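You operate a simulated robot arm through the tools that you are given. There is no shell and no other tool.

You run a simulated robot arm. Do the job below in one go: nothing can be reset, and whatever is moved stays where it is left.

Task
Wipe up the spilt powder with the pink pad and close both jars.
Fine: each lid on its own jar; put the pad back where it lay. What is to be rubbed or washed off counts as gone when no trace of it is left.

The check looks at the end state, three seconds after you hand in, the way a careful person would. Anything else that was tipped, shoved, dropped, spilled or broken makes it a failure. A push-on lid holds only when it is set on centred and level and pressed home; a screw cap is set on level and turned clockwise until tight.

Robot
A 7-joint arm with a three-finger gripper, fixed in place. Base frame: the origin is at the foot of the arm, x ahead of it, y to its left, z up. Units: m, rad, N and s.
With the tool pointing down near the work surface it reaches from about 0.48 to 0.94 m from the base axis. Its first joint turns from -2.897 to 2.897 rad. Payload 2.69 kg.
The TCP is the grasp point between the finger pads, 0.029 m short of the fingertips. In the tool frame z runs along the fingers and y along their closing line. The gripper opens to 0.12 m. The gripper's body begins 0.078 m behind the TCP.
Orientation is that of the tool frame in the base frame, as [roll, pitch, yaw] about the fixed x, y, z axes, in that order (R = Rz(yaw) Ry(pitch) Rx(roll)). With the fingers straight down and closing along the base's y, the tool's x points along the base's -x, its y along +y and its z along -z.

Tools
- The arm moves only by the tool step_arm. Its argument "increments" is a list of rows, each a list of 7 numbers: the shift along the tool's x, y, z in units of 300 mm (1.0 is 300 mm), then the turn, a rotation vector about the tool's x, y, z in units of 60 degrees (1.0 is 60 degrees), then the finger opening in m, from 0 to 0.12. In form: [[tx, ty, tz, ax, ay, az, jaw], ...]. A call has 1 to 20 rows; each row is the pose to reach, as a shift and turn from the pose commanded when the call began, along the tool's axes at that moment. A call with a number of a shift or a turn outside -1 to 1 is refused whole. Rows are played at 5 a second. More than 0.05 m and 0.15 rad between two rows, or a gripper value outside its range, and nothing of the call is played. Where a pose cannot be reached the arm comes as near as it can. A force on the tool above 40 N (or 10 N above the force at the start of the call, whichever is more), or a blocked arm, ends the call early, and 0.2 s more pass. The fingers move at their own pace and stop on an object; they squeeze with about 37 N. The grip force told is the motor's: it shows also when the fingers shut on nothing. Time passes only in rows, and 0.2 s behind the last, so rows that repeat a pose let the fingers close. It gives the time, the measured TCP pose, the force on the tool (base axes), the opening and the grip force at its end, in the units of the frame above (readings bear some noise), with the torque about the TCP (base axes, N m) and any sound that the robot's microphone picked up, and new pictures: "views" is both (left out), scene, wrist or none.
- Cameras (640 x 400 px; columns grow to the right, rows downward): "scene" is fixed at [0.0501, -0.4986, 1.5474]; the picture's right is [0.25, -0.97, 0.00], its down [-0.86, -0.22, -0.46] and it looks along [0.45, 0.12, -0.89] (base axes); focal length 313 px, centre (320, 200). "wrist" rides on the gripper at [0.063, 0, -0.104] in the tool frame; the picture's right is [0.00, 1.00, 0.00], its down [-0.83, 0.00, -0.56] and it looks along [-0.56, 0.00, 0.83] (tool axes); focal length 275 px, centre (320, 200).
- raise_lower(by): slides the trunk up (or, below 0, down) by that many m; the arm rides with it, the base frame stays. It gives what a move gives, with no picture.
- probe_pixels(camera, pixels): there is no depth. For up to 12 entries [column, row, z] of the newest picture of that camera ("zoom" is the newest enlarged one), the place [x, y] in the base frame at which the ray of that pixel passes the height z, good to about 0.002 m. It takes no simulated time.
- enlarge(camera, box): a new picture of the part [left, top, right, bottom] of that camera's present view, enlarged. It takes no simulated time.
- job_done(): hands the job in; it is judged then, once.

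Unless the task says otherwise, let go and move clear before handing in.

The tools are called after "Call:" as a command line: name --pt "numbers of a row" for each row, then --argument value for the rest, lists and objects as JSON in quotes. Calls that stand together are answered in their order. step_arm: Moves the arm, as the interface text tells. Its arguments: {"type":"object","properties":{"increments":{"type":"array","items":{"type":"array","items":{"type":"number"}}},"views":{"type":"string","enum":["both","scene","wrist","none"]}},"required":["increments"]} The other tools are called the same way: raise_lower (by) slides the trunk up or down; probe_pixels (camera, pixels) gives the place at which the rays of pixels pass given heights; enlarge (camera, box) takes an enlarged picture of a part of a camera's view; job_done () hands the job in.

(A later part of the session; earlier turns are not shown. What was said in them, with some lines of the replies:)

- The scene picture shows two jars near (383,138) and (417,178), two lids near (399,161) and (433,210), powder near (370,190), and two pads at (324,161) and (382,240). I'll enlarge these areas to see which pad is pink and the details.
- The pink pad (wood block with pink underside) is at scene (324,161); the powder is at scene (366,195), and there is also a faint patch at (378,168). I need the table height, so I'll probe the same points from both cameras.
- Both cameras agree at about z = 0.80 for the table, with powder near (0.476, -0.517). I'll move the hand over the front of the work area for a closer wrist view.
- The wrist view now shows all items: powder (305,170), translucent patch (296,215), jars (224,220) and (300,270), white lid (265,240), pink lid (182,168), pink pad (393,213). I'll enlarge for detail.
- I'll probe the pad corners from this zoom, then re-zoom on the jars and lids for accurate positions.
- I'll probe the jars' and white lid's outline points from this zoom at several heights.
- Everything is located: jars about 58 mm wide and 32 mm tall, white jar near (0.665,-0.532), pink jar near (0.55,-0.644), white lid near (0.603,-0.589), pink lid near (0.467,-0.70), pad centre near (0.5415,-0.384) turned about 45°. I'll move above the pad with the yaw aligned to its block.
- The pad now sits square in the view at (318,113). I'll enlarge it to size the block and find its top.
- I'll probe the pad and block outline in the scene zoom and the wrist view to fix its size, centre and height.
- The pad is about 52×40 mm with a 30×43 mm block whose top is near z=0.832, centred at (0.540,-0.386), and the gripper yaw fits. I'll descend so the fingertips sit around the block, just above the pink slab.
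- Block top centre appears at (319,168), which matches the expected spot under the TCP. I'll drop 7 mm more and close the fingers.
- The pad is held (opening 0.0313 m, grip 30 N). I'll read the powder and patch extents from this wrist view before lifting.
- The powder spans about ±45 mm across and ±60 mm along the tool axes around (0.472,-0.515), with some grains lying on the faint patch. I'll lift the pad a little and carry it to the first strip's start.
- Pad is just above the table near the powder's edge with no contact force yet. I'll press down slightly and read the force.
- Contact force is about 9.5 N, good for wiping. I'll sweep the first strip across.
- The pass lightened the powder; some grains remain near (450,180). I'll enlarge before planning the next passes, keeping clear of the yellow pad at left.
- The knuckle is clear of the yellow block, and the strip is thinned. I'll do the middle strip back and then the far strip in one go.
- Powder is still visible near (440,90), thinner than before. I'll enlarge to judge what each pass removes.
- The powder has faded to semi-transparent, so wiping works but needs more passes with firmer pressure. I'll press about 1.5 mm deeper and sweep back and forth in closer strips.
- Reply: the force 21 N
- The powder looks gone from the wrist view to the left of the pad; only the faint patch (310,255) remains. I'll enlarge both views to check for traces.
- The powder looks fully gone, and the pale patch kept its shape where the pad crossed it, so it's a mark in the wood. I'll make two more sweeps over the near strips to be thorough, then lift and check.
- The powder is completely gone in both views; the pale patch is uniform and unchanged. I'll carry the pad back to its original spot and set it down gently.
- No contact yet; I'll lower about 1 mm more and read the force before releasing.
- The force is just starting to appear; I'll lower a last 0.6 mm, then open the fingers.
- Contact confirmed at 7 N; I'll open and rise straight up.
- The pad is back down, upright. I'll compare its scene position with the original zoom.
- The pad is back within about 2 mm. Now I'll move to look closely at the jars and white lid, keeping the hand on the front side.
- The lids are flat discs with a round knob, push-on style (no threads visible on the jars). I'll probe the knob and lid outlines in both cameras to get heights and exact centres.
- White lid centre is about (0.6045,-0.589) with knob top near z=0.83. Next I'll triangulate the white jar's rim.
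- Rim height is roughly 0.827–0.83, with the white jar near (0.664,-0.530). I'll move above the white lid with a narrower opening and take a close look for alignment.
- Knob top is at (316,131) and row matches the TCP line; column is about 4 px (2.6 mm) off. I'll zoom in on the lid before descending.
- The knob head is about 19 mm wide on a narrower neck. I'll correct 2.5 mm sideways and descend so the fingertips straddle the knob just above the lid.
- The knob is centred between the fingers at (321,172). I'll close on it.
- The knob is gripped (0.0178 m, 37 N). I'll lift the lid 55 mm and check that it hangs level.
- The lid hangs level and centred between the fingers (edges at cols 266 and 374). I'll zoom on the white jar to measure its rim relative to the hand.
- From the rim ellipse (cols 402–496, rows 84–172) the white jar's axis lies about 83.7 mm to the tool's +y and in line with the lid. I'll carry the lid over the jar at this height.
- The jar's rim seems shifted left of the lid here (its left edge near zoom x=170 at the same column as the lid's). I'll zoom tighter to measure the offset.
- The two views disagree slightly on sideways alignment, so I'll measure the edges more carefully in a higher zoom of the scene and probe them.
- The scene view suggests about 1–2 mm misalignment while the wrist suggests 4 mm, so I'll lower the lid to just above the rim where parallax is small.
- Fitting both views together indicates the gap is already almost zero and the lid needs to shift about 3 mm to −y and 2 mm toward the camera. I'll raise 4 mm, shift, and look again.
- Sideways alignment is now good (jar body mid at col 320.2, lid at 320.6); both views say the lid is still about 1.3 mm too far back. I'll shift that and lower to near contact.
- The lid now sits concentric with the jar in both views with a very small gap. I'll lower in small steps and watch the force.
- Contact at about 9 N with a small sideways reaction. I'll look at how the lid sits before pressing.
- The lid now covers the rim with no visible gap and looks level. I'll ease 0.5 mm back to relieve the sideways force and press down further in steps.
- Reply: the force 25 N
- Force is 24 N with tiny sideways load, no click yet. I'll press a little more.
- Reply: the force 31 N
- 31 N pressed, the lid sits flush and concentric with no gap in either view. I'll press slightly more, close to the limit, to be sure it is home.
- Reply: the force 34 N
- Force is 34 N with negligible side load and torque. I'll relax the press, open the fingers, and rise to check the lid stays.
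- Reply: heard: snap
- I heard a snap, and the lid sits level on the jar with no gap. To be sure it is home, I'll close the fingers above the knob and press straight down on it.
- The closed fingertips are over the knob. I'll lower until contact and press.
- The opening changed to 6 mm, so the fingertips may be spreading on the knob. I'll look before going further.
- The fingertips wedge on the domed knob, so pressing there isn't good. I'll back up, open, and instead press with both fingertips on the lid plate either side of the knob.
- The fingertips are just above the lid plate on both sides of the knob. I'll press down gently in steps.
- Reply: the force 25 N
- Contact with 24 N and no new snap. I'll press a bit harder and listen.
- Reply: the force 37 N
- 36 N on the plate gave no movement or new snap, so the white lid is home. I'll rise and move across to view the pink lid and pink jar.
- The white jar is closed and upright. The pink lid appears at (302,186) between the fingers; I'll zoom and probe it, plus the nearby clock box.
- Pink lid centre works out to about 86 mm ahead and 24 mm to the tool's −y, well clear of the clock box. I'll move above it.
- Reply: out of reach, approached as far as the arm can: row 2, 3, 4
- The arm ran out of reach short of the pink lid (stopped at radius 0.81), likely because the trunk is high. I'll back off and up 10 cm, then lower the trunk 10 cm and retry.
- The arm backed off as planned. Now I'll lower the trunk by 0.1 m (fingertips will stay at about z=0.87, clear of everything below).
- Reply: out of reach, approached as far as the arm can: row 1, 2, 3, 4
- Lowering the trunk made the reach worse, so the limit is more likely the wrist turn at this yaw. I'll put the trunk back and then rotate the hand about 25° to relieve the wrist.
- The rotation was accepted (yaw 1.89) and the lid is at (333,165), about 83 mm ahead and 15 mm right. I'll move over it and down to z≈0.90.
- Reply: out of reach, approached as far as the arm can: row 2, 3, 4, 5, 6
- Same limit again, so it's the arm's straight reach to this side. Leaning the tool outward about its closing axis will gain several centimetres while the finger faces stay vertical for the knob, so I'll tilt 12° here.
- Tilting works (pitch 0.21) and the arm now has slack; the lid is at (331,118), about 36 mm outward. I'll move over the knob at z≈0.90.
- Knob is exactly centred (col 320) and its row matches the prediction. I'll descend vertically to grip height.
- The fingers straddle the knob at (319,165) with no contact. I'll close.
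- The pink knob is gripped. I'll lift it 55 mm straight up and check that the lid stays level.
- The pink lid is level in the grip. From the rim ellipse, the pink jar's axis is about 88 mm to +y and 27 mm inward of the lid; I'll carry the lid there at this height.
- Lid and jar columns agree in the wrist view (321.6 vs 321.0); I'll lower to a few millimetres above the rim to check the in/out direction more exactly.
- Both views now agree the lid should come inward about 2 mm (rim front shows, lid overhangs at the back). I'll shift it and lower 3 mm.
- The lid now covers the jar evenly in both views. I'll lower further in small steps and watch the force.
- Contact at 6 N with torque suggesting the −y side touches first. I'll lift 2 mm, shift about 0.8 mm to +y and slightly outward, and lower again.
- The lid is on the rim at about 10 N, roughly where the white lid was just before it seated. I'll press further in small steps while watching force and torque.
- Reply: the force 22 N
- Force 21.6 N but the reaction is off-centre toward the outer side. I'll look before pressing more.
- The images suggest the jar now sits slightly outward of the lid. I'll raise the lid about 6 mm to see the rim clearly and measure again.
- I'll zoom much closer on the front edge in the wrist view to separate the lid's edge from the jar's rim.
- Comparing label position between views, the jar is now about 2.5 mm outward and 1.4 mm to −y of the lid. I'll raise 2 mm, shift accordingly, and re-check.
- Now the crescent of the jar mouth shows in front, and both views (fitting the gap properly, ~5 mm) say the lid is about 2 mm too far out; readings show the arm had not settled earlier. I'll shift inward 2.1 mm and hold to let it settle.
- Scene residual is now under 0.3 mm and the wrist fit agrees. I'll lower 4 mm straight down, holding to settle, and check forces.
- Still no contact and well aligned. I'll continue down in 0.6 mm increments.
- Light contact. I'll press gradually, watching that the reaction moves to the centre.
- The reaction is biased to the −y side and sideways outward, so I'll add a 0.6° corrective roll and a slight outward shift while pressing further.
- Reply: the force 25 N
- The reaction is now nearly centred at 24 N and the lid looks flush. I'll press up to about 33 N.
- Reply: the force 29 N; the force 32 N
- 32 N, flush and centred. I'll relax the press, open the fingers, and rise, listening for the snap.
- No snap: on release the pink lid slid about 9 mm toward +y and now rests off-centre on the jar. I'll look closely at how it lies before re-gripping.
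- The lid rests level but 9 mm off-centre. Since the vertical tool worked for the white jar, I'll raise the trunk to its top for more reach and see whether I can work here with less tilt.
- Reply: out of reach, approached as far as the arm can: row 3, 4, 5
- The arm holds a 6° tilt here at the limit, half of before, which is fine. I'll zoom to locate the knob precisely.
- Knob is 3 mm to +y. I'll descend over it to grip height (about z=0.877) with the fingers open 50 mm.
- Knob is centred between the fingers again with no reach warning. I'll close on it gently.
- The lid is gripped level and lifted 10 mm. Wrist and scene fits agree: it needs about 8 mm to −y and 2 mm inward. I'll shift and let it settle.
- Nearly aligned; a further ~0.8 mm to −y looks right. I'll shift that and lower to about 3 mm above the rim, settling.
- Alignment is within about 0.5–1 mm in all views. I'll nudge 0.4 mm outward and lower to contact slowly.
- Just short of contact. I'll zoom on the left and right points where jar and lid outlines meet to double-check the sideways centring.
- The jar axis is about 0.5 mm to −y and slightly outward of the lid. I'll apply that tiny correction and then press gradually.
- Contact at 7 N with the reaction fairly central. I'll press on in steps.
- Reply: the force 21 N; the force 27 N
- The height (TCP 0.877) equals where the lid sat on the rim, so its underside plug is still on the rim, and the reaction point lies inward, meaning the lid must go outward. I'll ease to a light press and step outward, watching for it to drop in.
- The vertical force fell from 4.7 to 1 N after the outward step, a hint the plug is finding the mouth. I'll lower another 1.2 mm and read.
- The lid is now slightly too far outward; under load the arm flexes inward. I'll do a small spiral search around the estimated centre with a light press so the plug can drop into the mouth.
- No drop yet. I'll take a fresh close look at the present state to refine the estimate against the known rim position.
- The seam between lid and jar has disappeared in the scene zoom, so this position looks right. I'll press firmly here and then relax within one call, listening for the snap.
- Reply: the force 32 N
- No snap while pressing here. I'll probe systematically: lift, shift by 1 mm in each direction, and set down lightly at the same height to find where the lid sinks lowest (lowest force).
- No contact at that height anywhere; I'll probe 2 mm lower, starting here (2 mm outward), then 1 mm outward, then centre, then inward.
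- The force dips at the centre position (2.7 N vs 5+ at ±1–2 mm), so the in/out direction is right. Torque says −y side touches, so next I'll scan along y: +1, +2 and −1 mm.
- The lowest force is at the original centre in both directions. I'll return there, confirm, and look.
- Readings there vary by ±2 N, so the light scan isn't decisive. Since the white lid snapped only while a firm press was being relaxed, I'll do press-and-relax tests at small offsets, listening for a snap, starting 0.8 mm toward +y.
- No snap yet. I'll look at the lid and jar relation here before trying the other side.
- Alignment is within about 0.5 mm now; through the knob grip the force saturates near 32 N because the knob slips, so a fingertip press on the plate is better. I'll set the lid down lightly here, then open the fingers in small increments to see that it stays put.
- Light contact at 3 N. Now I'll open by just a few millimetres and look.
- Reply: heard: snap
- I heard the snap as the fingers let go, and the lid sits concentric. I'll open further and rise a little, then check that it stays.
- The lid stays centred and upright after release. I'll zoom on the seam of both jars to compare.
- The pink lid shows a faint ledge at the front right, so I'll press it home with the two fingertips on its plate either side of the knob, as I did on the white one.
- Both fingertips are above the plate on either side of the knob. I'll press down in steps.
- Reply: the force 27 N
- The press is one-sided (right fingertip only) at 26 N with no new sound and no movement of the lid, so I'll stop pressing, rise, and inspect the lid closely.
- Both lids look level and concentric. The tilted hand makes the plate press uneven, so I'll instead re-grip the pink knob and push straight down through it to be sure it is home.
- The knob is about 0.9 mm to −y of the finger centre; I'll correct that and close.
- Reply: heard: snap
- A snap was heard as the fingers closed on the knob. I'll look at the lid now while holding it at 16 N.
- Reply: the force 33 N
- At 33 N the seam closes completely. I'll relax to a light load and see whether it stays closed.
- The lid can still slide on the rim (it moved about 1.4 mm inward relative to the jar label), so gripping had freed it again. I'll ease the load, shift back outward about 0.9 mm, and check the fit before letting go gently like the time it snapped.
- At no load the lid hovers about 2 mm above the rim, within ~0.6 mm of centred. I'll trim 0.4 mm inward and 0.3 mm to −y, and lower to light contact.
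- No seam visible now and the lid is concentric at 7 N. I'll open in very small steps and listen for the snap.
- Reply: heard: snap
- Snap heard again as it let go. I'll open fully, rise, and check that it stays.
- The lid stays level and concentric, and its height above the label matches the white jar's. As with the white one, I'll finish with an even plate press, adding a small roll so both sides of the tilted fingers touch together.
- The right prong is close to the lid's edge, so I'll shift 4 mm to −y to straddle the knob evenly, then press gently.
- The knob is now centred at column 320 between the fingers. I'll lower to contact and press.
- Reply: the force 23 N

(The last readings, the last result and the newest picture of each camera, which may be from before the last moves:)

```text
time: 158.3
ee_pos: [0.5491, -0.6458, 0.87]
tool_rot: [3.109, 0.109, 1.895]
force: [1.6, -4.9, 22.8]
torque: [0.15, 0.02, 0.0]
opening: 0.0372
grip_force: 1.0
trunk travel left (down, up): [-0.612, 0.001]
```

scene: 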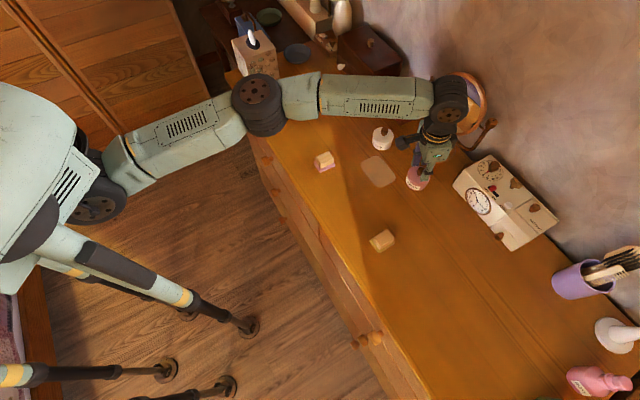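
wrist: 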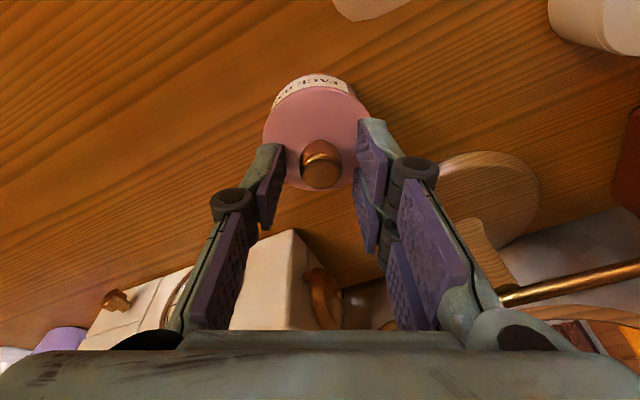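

The press is now balanced left–right at 23 N with no sound. I'll go up to about 33 N, then release.

Call:
step_arm --pt "0.0003 0 0.003 0 0 0 0.036" --pt "0.0006 0 0.006 0 0 0 0.036" --pt "0.0006 0 0.006 0 0 0 0.036" --views "both"

Call:
enlarge --camera "scene" --box '[406, 164, 434, 192]'

```text
time: 159.1
ee_pos: [0.5496, -0.6454, 0.8686]
tool_rot: [3.109, 0.112, 1.897]
force: [0.1, -2.3, 33.1]
torque: [0.32, 0.14, -0.07]
opening: 0.0395
grip_force: 7.5
trunk travel left (down, up): [-0.612, 0.001]
```

scene: 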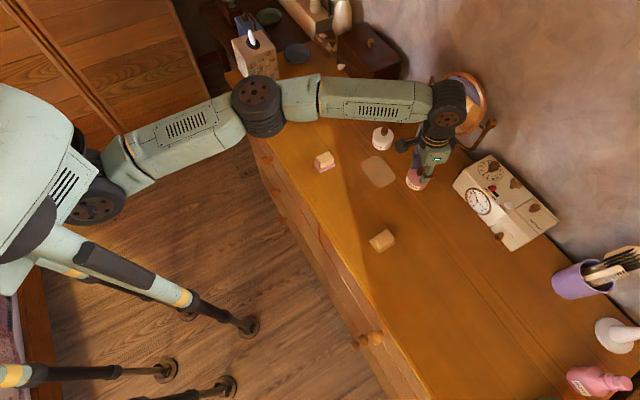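
wrist: 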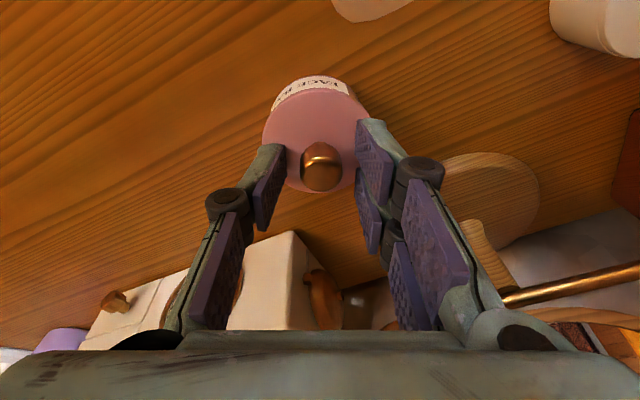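

```text
14.29 times, centred on (420, 178) of scene
```

zoom: 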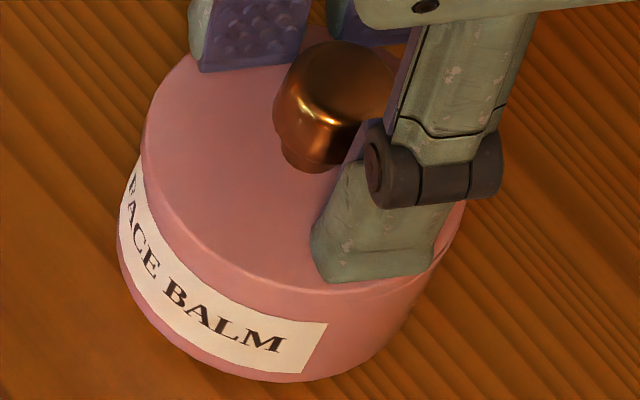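

No further snap at 33 N, so the pink lid is home too. I'll rise straight up, then back away toward the robot and inspect everything.

Call:
step_arm --pt "-0.005 0 -0.05 0 0 0 0.036" --pt "-0.011 0 -0.1 0 0 0 0.036" --pt "-0.016 0 -0.15 0 0 0 0.036" --pt "-0.021 0 -0.2 0.01 0 0 0.036" --pt "0.05 0 -0.25 0.02 0 0 0.036" --pt "0.15 0 -0.3 0.03 0 0 0.04" --pt "0.25 0 -0.35 0.03 0 0 0.05" --pt "0.35 0 -0.4 0.03 0 0 0.05" --pt "0.45 0 -0.42 0.03 0 0 0.05" --pt "0.45 0 -0.42 0.03 0 0 0.05" --views "both"

Call:
enlarge --camera "scene" --box '[406, 164, 434, 192]'

Call:
enlarge --camera "scene" --box '[310, 110, 470, 260]'

```text
time: 161.3
ee_pos: [0.4967, -0.5078, 0.9766]
tool_rot: [3.141, 0.105, 1.896]
force: [0.4, 1.0, 0.2]
torque: [0.0, 0.01, -0.03]
opening: 0.0498
grip_force: 0.1
trunk travel left (down, up): [-0.612, 0.001]
```

scene: 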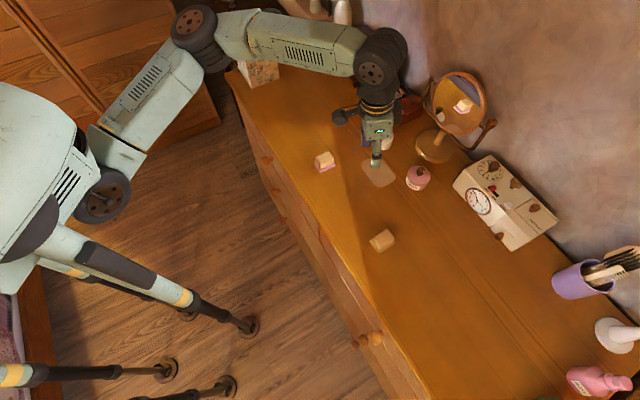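
wrist: 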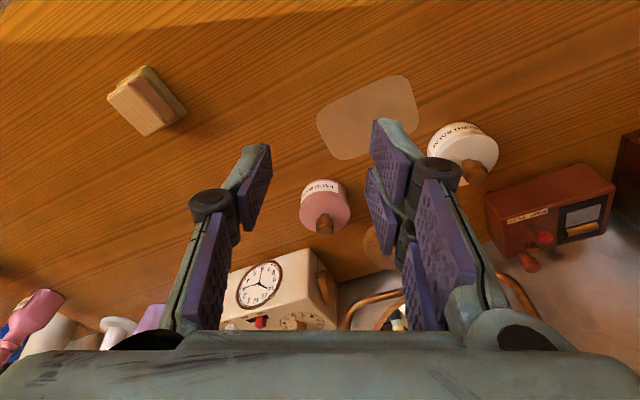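

```text
14.29 times, centred on (420, 178) of scene
```

zoom: 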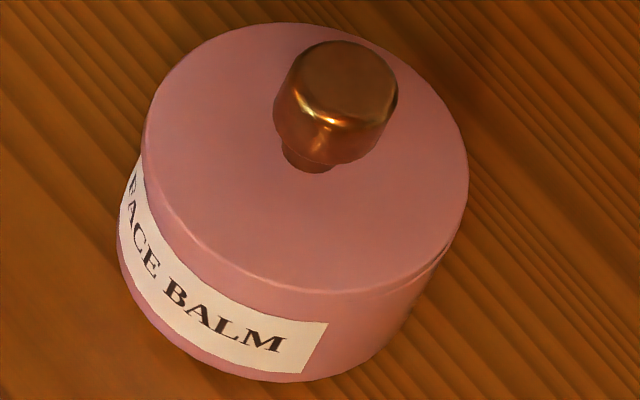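

```text
2.67 times, centred on (390, 185) of scene
```

zoom: 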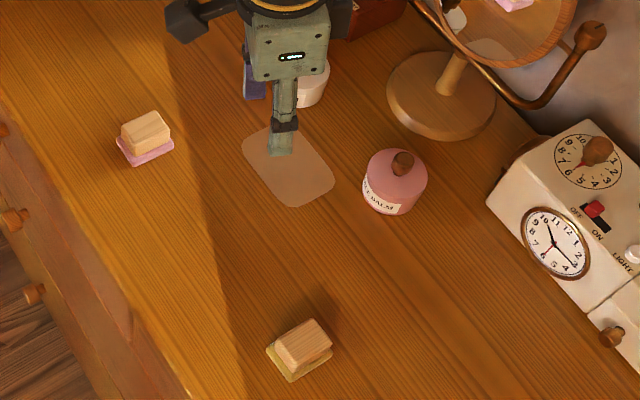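

Everything stands as it should: both jars lidded, pad back, clock, mirror and yellow pad untouched. I'll check the former powder area and the pale patch once more for any trace, with the hand moved off.

Call:
step_arm --pt "0.15 0 -0.05 0 0 0 0.05" --pt "0.3 0.05 -0.1 0 0 0 0.05" --pt "0.45 0.1 -0.15 0 0 0 0.05" --pt "0.6 0.15 -0.2 0 0 0 0.05" --pt "0.6 0.15 -0.2 0 0 0 0.05" --views "both"

Call:
enlarge --camera "scene" --box '[335, 145, 405, 225]'

Call:
enlarge --camera "scene" --box '[355, 120, 435, 200]'

Call:
enlarge --camera "scene" --box '[300, 140, 350, 180]'

```text
time: 162.5
ee_pos: [0.4839, -0.3182, 1.0156]
tool_rot: [3.141, 0.104, 1.896]
force: [-0.6, -0.3, -0.2]
torque: [-0.03, 0.01, -0.01]
opening: 0.05
grip_force: 0.1
trunk travel left (down, up): [-0.612, 0.001]
```

scene: 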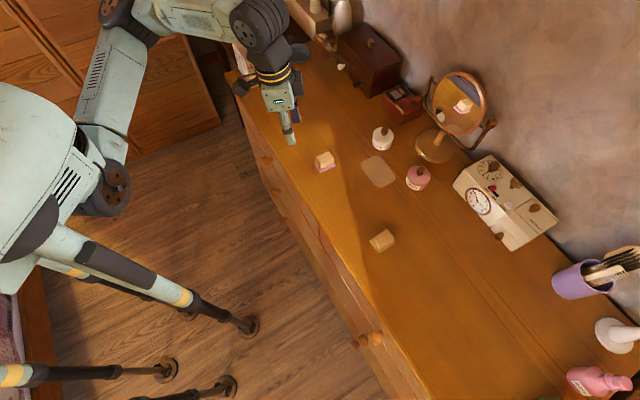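
wrist: 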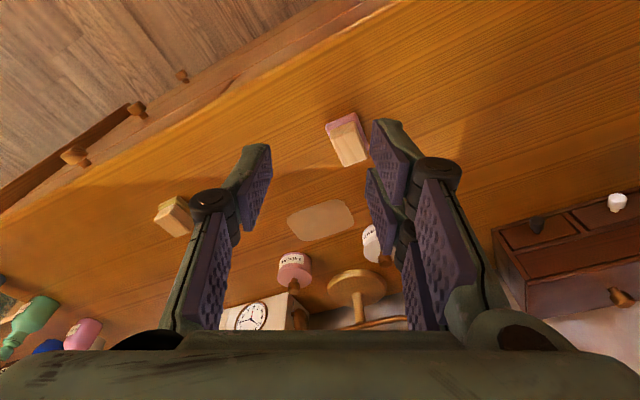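

```text
5.00 times, centred on (370, 185) of scene
```

zoom: 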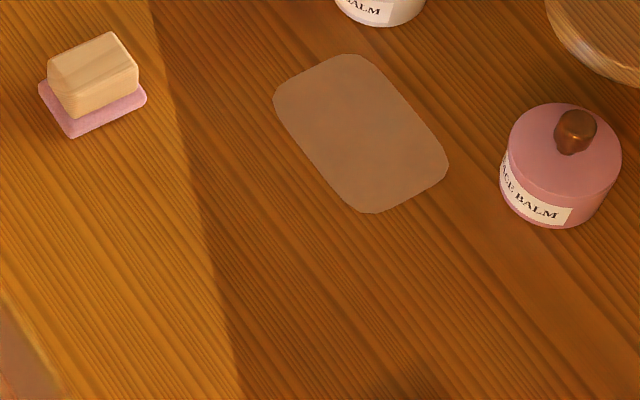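

```text
5.00 times, centred on (395, 160) of scene
```

zoom: 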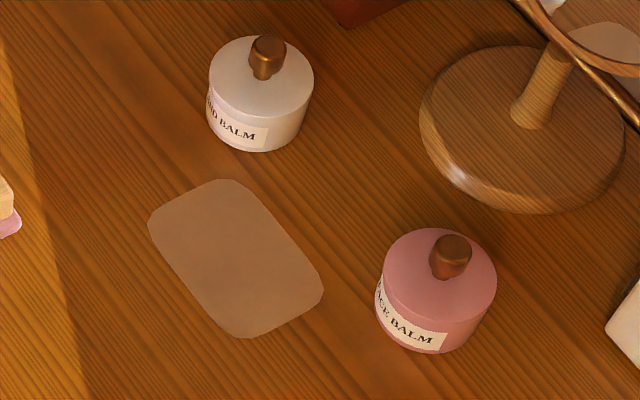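

```text
10.00 times, centred on (325, 160) of scene
```

zoom: 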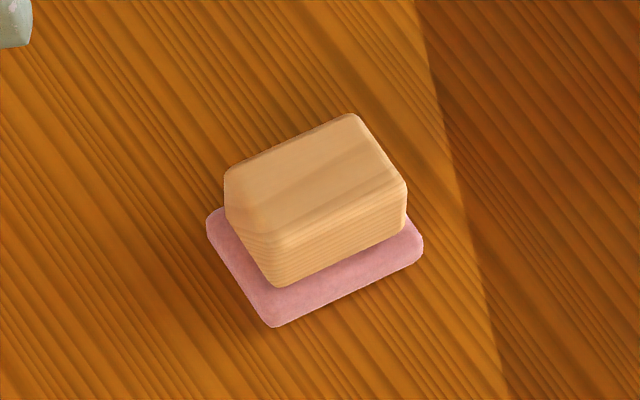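

The powder area is clean with no grains left. The pale, sharp-edged patch is unchanged where the pad crossed it, so I take it as a mark in the wood rather than powder. The white and pink lids sit level on their own jars, the pad is back within about 2 mm, and the hand is clear, so I'm handing the job in.

Call:
job_done

```text
The job is handed in.
```

The job is handed in: the spilt powder is wiped up, both jars are closed, and the pink pad is back within about 2 mm of where it lay.

- **Powder:** Close-up views at the end show no grains left. A pale, sharp-edged patch beside it did not change where the pad crossed it, so I took it for a mark in the wood and left it.
- **White jar (hand balm):** The lid snapped on as the fingers let go. I then pressed it evenly with about 36 N and nothing moved.
- **Pink jar (face balm):** This one took several tries:
  - On the first release the lid slid about 9 mm off centre, so I re-gripped and reset it.
  - It then snapped on, but gripping the knob again to press it worked it loose.
  - I set it down once more, heard it snap, and pressed the plate evenly with about 33 N. It looks level and centred to within about 1 mm.
  - The jar itself shifted by about a millimetre along the way.
- **Everything else:** In the last pictures the yellow pad, mirror, clock box and the other items look undisturbed. The hand is clear of the table. I left the trunk raised by about 4 cm.
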